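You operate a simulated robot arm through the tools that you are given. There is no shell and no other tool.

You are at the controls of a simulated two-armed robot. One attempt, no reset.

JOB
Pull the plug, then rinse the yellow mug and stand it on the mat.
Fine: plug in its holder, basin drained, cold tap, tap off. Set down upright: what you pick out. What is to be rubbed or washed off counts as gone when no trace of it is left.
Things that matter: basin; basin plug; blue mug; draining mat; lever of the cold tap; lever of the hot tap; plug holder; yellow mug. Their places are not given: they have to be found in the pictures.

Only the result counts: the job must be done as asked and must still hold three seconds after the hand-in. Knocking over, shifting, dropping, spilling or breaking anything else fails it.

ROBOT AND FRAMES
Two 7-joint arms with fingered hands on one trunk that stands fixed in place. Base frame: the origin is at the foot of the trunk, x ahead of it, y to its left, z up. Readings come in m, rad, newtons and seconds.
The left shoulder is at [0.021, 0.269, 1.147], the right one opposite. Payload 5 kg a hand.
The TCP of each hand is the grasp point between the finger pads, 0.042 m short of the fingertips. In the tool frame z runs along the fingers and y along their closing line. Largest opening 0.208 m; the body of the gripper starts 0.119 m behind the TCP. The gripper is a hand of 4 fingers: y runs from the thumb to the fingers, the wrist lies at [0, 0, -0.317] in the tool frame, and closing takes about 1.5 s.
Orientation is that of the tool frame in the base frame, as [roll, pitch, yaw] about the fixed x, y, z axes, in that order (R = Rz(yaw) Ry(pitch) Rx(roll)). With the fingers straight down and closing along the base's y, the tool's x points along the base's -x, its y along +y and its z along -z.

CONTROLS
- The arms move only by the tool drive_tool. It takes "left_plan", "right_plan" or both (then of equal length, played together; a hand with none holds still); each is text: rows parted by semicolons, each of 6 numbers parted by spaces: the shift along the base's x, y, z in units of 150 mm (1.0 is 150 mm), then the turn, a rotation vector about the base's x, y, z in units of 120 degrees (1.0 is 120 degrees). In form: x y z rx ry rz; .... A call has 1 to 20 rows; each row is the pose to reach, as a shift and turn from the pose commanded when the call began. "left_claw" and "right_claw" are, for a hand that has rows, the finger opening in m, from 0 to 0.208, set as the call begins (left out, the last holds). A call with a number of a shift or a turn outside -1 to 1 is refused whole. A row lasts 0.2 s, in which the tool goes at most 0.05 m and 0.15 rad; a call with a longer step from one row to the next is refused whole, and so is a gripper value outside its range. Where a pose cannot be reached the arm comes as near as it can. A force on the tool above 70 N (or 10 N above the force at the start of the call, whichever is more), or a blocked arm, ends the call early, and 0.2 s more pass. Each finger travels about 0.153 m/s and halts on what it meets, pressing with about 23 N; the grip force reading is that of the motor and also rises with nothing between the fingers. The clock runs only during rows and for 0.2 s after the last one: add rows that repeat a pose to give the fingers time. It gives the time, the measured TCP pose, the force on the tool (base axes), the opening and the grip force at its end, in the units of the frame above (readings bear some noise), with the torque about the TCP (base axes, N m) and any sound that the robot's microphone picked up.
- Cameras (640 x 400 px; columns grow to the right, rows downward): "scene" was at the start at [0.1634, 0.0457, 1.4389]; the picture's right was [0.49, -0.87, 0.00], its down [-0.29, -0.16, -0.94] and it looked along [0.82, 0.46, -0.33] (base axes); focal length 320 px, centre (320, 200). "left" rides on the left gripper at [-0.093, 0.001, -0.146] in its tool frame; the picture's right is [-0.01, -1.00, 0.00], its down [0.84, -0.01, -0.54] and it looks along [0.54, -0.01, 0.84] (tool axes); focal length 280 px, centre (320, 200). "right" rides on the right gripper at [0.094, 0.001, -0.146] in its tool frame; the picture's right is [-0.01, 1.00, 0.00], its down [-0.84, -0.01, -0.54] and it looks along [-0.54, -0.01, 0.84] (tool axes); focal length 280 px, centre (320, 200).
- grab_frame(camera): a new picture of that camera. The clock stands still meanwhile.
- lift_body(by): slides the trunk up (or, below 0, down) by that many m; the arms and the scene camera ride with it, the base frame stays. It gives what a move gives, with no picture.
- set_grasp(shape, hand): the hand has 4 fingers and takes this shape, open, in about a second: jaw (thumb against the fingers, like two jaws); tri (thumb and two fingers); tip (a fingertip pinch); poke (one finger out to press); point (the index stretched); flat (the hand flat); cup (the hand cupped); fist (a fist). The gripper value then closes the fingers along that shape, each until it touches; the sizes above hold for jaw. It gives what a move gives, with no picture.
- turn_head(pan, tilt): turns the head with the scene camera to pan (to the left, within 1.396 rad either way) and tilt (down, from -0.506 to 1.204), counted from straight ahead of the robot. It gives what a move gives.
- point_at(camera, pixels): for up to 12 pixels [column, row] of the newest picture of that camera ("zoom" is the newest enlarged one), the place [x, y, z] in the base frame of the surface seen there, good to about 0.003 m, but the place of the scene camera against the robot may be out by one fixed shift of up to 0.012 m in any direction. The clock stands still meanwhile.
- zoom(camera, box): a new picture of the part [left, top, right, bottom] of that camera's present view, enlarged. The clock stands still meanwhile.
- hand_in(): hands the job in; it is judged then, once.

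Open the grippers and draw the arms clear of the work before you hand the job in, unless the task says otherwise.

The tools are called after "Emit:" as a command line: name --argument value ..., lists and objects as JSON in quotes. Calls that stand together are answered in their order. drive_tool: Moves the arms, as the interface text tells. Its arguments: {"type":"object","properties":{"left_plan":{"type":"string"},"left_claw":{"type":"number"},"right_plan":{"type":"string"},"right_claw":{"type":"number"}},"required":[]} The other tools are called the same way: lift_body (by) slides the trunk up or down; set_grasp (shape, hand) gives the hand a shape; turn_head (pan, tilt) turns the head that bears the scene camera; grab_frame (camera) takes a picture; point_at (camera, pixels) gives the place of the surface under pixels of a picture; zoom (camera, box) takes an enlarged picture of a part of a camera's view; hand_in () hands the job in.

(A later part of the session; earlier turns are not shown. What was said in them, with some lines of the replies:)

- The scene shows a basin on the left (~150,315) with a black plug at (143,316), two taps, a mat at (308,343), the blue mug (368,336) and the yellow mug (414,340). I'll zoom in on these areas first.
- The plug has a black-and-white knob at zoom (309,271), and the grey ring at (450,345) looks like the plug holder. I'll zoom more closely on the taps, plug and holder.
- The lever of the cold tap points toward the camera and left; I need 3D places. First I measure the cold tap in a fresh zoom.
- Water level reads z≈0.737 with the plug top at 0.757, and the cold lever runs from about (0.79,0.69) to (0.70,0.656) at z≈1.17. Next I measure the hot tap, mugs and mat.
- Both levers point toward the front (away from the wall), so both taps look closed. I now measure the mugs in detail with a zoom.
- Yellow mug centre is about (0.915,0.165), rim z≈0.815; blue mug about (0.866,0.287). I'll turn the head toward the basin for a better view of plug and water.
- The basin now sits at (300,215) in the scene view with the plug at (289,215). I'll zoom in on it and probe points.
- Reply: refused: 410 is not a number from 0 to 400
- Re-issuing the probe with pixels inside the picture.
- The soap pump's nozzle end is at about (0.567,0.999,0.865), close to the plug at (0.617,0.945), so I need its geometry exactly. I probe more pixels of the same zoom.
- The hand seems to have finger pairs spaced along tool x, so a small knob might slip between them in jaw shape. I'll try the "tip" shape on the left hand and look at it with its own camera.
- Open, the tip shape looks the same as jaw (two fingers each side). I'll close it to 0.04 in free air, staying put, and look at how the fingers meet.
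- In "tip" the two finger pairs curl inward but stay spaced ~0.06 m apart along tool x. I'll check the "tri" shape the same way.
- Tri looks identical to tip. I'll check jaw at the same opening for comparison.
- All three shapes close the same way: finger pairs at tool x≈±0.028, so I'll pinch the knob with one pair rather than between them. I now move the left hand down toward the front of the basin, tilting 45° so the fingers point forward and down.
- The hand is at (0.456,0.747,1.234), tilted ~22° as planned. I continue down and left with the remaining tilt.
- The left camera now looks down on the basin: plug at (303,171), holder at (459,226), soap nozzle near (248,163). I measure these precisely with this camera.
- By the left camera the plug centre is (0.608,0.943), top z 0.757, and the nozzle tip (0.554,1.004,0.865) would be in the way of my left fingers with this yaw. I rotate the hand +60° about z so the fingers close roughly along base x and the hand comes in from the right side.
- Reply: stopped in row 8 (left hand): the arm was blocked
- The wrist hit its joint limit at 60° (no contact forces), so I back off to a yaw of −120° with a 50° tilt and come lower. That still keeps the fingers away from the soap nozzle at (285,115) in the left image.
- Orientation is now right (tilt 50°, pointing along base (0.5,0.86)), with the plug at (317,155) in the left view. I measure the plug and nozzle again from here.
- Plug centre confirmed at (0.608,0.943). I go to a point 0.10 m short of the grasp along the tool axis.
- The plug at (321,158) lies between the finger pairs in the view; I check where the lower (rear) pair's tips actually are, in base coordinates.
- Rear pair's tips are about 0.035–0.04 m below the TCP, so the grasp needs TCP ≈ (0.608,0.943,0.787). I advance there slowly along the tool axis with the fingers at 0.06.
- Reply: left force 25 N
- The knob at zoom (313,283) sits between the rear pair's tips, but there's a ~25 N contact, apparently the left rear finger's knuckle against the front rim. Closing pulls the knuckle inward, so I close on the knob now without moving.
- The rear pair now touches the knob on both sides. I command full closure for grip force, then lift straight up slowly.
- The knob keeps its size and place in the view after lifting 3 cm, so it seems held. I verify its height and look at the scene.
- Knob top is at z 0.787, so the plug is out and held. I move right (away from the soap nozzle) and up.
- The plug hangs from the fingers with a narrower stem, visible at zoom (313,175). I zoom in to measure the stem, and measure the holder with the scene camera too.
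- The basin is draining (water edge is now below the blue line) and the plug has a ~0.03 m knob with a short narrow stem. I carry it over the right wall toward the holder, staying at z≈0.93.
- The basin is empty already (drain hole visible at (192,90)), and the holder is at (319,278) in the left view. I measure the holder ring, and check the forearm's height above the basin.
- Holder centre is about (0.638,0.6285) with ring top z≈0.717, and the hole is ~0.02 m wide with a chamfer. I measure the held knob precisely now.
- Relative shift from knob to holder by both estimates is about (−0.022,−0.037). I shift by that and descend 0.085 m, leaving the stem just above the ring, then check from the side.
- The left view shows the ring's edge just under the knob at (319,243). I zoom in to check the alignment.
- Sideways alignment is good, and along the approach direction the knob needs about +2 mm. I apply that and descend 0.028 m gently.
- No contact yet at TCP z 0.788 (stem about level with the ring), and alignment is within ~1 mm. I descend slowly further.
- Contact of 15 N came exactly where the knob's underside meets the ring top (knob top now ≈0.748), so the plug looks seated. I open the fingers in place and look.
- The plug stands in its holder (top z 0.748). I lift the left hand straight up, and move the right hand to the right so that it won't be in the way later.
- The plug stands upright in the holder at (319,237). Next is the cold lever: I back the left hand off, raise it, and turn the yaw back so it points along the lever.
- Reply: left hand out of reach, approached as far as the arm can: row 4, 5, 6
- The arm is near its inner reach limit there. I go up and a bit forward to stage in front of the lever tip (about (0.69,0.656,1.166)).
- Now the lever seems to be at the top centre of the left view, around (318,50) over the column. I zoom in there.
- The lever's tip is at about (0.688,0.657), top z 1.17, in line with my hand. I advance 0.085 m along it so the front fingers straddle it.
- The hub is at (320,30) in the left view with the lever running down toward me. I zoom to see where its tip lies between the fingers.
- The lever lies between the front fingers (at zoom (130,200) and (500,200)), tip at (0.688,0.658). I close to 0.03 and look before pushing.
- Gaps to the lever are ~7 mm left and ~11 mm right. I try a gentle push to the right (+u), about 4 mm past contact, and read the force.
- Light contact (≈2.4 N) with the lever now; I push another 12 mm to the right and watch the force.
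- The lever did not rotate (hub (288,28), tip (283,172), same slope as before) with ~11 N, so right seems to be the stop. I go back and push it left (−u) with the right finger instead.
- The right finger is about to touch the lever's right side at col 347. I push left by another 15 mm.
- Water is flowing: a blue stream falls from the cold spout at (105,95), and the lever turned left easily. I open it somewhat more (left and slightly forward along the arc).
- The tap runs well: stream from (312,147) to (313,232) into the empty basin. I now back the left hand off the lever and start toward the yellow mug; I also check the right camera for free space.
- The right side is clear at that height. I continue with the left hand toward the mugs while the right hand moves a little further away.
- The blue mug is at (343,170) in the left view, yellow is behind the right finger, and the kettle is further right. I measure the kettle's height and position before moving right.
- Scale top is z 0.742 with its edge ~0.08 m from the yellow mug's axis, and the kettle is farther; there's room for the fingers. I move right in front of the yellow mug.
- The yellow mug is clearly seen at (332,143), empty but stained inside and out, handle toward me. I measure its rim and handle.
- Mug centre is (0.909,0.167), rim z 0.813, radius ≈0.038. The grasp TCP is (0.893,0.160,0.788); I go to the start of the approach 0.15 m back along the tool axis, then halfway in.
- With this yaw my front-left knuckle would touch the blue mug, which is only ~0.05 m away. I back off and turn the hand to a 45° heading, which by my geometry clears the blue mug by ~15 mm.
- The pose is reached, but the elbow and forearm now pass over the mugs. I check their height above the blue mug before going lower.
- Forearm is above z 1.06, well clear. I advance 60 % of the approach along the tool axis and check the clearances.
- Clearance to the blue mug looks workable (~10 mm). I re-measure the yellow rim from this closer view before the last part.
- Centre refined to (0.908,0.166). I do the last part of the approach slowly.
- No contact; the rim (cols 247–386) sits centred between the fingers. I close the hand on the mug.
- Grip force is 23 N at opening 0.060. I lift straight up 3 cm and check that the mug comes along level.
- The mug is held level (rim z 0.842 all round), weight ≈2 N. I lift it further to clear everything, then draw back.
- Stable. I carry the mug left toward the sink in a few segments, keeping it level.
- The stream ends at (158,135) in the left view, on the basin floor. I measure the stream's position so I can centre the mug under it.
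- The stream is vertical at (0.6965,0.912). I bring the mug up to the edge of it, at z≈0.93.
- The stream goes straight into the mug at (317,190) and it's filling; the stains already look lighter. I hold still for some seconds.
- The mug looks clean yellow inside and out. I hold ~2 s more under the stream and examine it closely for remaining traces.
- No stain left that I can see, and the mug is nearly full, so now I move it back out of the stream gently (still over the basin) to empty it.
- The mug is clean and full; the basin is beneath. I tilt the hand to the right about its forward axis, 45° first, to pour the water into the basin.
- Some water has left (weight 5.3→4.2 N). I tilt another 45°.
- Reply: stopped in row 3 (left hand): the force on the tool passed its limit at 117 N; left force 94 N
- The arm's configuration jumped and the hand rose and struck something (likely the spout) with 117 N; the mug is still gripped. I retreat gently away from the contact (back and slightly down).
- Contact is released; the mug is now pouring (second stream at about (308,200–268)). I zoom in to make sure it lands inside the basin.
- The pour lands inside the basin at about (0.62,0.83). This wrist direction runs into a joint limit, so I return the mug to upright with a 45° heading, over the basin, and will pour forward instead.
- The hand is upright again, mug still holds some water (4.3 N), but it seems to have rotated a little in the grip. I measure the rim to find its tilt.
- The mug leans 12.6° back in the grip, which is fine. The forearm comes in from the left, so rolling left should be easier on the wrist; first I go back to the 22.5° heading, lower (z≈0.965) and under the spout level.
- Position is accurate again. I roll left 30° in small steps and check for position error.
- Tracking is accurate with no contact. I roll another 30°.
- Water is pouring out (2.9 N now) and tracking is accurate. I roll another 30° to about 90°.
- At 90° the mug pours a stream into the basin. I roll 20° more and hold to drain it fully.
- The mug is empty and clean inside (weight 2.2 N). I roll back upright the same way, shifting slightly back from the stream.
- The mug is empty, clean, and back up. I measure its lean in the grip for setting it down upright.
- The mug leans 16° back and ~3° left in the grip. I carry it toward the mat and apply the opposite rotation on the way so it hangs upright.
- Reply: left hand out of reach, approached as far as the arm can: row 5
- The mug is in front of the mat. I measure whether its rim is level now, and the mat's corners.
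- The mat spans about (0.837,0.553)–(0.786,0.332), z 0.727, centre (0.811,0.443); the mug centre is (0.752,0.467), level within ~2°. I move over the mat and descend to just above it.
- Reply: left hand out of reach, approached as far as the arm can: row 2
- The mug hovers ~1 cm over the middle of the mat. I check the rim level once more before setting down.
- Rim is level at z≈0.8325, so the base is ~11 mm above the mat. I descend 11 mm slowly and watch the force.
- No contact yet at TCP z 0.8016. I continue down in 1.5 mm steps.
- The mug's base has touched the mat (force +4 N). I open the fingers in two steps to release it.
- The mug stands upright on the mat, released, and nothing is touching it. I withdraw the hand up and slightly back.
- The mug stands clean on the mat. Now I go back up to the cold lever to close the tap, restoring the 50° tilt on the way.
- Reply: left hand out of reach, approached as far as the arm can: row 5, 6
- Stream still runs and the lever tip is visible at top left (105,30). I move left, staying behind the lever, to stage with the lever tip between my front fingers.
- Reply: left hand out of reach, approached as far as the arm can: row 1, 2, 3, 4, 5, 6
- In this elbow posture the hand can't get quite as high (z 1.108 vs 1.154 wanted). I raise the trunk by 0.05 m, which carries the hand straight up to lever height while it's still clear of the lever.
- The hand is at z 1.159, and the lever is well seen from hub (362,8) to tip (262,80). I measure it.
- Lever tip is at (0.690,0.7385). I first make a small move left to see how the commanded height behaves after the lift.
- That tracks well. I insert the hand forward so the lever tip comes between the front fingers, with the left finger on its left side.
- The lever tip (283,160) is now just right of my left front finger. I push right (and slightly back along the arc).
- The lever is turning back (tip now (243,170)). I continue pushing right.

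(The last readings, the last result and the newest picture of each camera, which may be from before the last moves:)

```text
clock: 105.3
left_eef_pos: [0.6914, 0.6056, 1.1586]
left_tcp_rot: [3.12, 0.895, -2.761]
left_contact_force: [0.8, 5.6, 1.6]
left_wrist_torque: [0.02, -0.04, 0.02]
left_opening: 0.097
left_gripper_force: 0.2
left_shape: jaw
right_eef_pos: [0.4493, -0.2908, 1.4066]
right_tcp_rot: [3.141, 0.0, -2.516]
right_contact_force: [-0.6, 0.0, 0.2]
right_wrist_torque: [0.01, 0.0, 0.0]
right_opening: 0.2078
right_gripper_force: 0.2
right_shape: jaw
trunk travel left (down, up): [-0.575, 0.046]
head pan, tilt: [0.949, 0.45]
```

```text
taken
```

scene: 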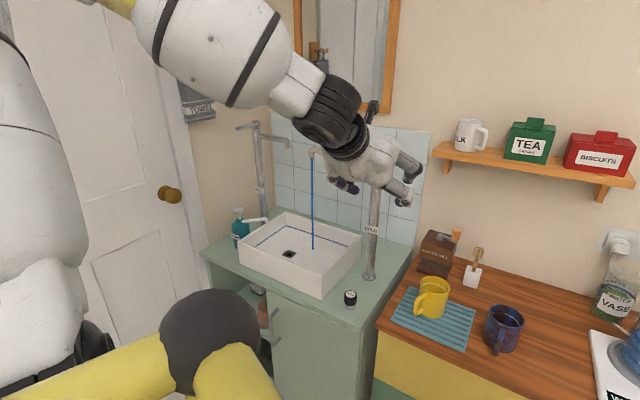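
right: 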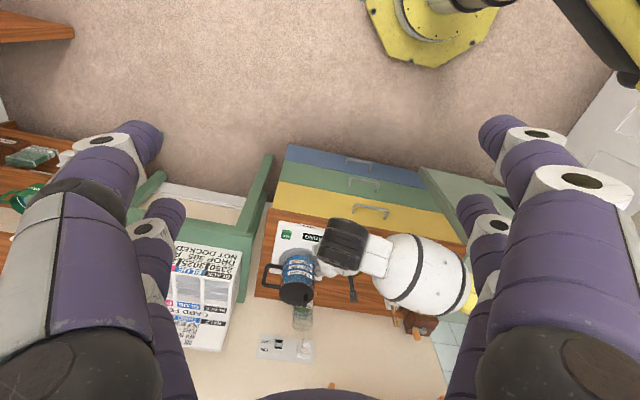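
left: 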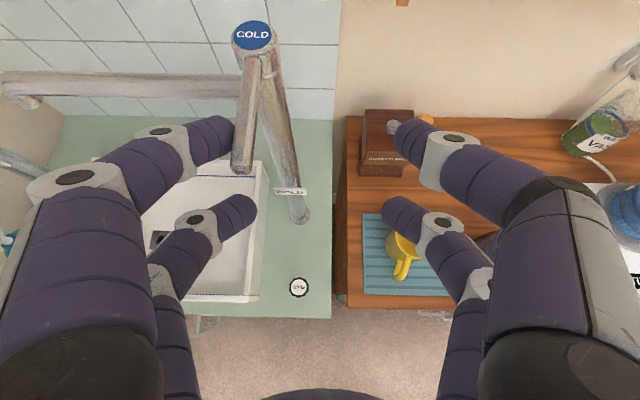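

The stream has stopped and the push force rises (≈6 N), so the lever is at its stop. I press a few mm more to make sure it's fully closed, then check.

Emit:
drive_tool --left_plan "0.007 -0.018 0 0 0 0;0.015 -0.037 0 0 0 0;0.015 -0.037 0 0 0 0"

Emit:
grab_frame --camera "left"

Emit:
point_at --camera "left" --pixels '[[234, 155], [236, 120], [240, 90], [243, 65], [231, 165], [246, 34]]'

Emit:
grab_frame --camera "scene"

```text
clock: 106.1
left_eef_pos: [0.6923, 0.6004, 1.1586]
left_tcp_rot: [3.122, 0.894, -2.761]
left_contact_force: [-0.1, 8.7, 2.8]
left_wrist_torque: [0.17, -0.07, 0.17]
left_opening: 0.099
left_gripper_force: 0.0
left_shape: jaw
right_eef_pos: [0.449, -0.2907, 1.4074]
right_tcp_rot: [-3.141, 0.0, -2.518]
right_contact_force: [0.1, 0.3, 0.8]
right_wrist_torque: [0.05, 0.01, -0.03]
right_opening: 0.208
right_gripper_force: 0.2
right_shape: jaw
trunk travel left (down, up): [-0.575, 0.046]
head pan, tilt: [0.949, 0.45]
```

```text
taken
```

left: 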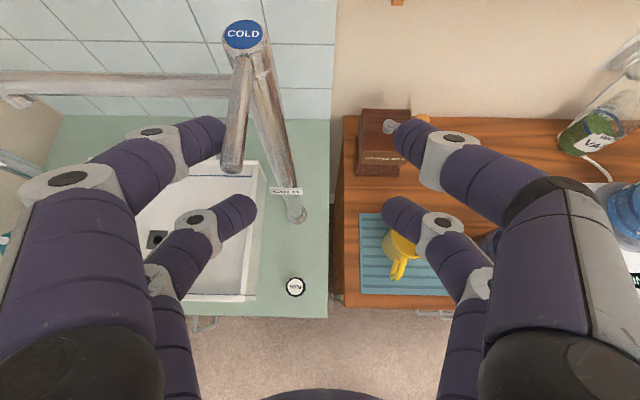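

```text
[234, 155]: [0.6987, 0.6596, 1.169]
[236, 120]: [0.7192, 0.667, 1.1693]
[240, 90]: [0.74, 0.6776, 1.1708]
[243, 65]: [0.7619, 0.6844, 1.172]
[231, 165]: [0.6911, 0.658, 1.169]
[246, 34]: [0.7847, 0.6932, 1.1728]
```

```text
taken
```

scene: 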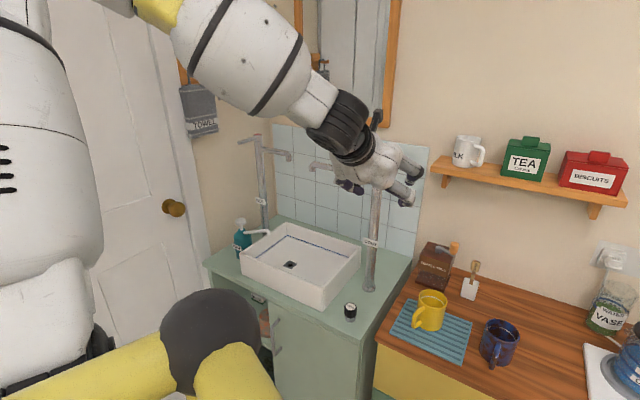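

The lever is back at its original direction (tip (0.691,0.658)), no stream. I ease the finger off to the left and then withdraw straight back.

Emit:
drive_tool --left_plan "-0.02 0.05 0 0 0 0;-0.045 0.11 0 0 0 0;-0.16 0.06 0 0 0 0;-0.28 0.01 0 0 0 0;-0.4 -0.04 0 0 0 0;-0.52 -0.09 0 0 0 0;-0.52 -0.09 0 0 0 0"

Emit:
grab_frame --camera "left"

Emit:
grab_frame --camera "scene"

```text
clock: 107.7
left_eef_pos: [0.6159, 0.5844, 1.1596]
left_tcp_rot: [3.122, 0.894, -2.763]
left_contact_force: [0.4, -0.4, 0.3]
left_wrist_torque: [0.01, 0.01, 0.01]
left_opening: 0.0947
left_gripper_force: 0.0
left_shape: jaw
right_eef_pos: [0.4482, -0.2918, 1.406]
right_tcp_rot: [-3.141, 0.0, -2.52]
right_contact_force: [0.8, 1.5, 0.4]
right_wrist_torque: [0.02, 0.01, 0.0]
right_opening: 0.208
right_gripper_force: 0.1
right_shape: jaw
trunk travel left (down, up): [-0.575, 0.046]
head pan, tilt: [0.949, 0.45]
```

```text
taken
```

left: 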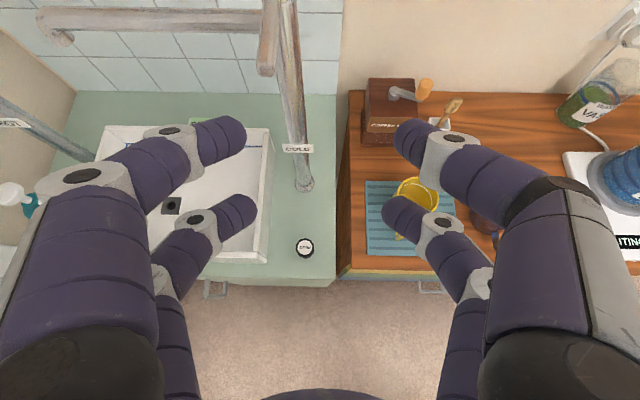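

```text
taken
```

scene: 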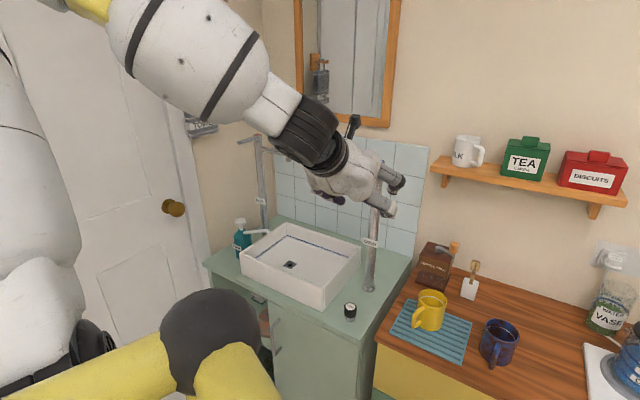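

The tap is off and the hand is clear of the lever. I raise the left hand up and open it, well away from the work, then inspect everything.

Emit:
drive_tool --left_plan "-0.02 -0.02 0.2 0 0 0;-0.05 -0.04 0.4 0 0 0;-0.1 -0.05 0.6 0 0 0;-0.15 -0.05 0.8 0 0 0;-0.2 -0.05 1.0 0 0 0;-0.2 -0.05 1.0 0 0 0" --left_claw 0.2

Emit:
grab_frame --camera "scene"

Emit:
zoom --camera "scene" --box '[370, 230, 550, 380]'

Emit:
zoom --camera "scene" --box '[210, 130, 410, 330]'

```text
clock: 109.1
left_eef_pos: [0.5971, 0.5479, 1.2358]
left_tcp_rot: [-3.137, 0.946, -2.718]
left_contact_force: [0.3, 0.9, -0.4]
left_wrist_torque: [0.01, 0.03, -0.01]
left_opening: 0.2002
left_gripper_force: 0.1
left_shape: jaw
left hand out of reach, approached as far as the arm can: row 2, 3, 4, 5, 6
right_eef_pos: [0.4498, -0.2916, 1.4074]
right_tcp_rot: [3.141, -0.001, -2.517]
right_contact_force: [0.1, 1.2, 0.5]
right_wrist_torque: [-0.08, 0.09, -0.02]
right_opening: 0.2078
right_gripper_force: 0.0
right_shape: jaw
trunk travel left (down, up): [-0.575, 0.046]
head pan, tilt: [0.949, 0.45]
```

```text
taken
```

scene: 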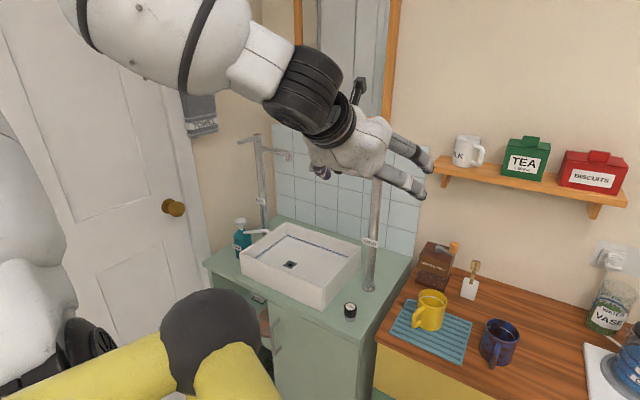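

```text
2.67 times, centred on (460, 305) of scene
```

zoom: 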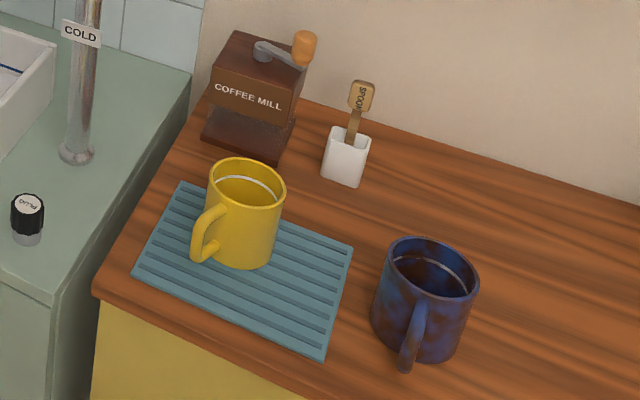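

```text
2.00 times, centred on (310, 230) of scene
```

zoom: 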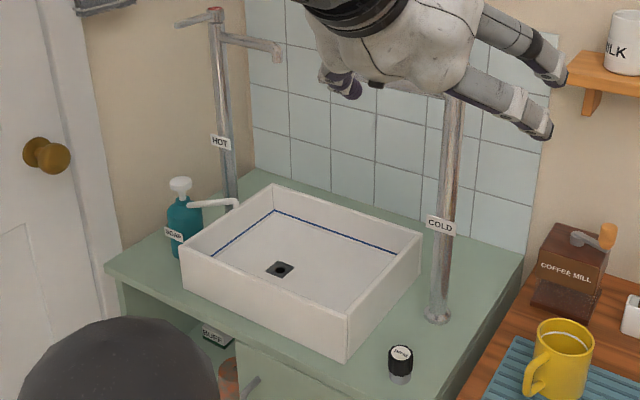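

Everything looks right: basin empty, plug in its holder, clean yellow mug upright on the mat, blue mug and the rest untouched, tap off. I withdraw the left hand further back and up, turning it tool-down to free the arm.

Emit:
drive_tool --left_plan "-0.05 0 0.03 -0.02 0.048 0;-0.1 0 0.08 -0.04 0.096 0;-0.17 0 0.15 -0.06 0.144 0;-0.25 0 0.22 -0.08 0.192 0;-0.33 0 0.3 -0.1 0.24 0;-0.42 0 0.38 -0.12 0.288 0;-0.5 0 0.45 -0.14 0.336 0;-0.55 0 0.5 -0.159 0.384 0;-0.55 0 0.5 -0.159 0.384 0"

Emit:
grab_frame --camera "scene"

Emit:
grab_frame --camera "left"

```text
clock: 111.3
left_eef_pos: [0.517, 0.4592, 1.2077]
left_tcp_rot: [-3.13, 0.372, -2.372]
left_contact_force: [-1.6, 0.8, 1.0]
left_wrist_torque: [-0.08, -0.15, -0.06]
left_opening: 0.2001
left_gripper_force: 0.1
left_shape: jaw
left hand out of reach, approached as far as the arm can: row 1, 2, 3, 4, 5, 6, 7, 8, 9
right_eef_pos: [0.4486, -0.2897, 1.4092]
right_tcp_rot: [-3.141, 0.002, -2.514]
right_contact_force: [-1.0, 1.1, 1.2]
right_wrist_torque: [-0.02, -0.09, 0.0]
right_opening: 0.2078
right_gripper_force: 0.2
right_shape: jaw
trunk travel left (down, up): [-0.575, 0.046]
head pan, tilt: [0.949, 0.45]
stopped in row 9 (left hand): the arm was blocked; the commanded pose is now the measured one
```

```text
taken
```

scene: 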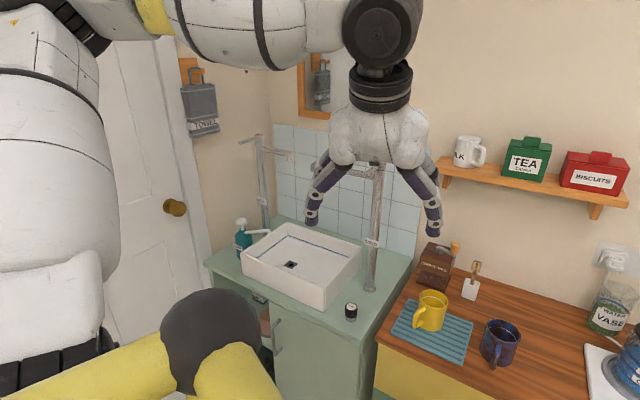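

```text
taken
```

left: 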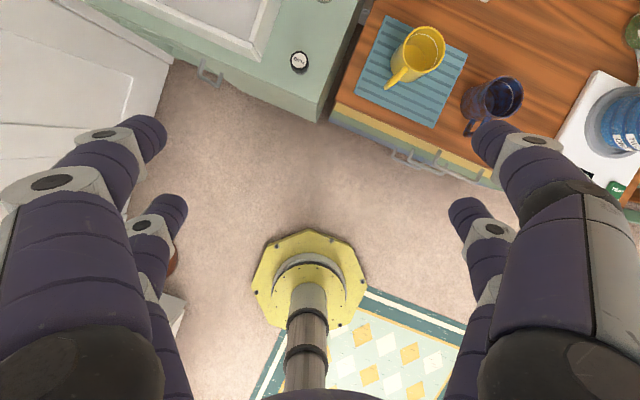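

The hand is clear of all objects (no contact, about 0.45 m above the counter). I take a last close look at the taps, basin and counter for any residue or displacement.

Emit:
zoom --camera "scene" --box '[200, 200, 420, 340]'

Emit:
zoom --camera "left" --box '[220, 0, 560, 180]'

Emit:
zoom --camera "scene" --box '[220, 110, 440, 250]'

```text
2.86 times, centred on (310, 270) of scene
```

zoom: 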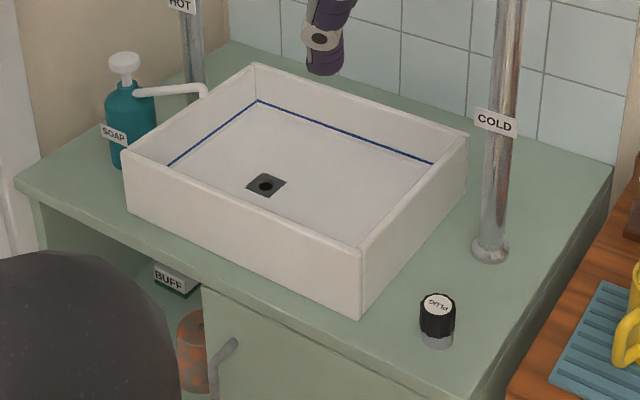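

```text
1.88 times, centred on (390, 90) of left
```

zoom: 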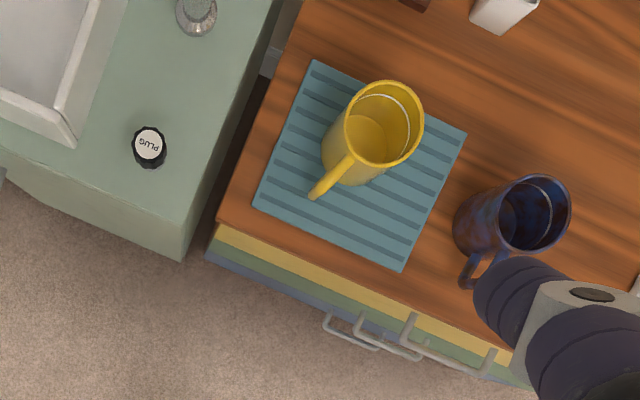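

```text
2.86 times, centred on (330, 180) of scene
```

zoom: 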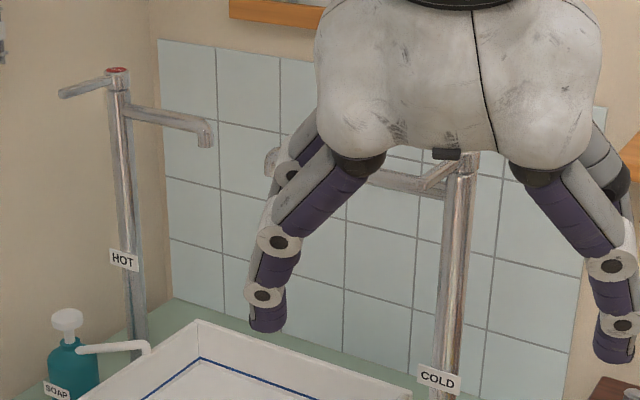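

The final views show the job done. The basin is dry with the drain open and the plug is seated in its holder. Both tap levers are in the closed direction, with no water coming from the cold spout. The clean yellow mug stands upright on the mat, the other things are in their places, and both hands are open and clear, so I hand in.

Emit:
hand_in

```text
The job is handed in.
```

I pulled the plug and put it in its holder, rinsed the yellow mug under the cold tap, and stood it upright on the mat. In the last pictures before hand-in:

- **Basin:** it is empty, with the drain open.
- **Cold tap:** the lever is back at its stop and no water is running. The hot tap was not used.
- **Yellow mug:** I could see no stain inside or out, and I poured its water into the basin before setting it down.
- **Everything else:** the blue mug and the other things looked unmoved, and I saw no water on the counter or floor.

**Bump while pouring:** on my first try at emptying the mug, the left arm jumped and the hand hit something, probably the cold spout, at about 117 N. The mug turned about 13° in the grip but was not dropped. I corrected for that before setting it down, and I saw no damage or movement at the tap.

Both hands were open and clear of the work when I handed in. The trunk is 0.05 m higher than at the start, because I raised it to reach the lever.
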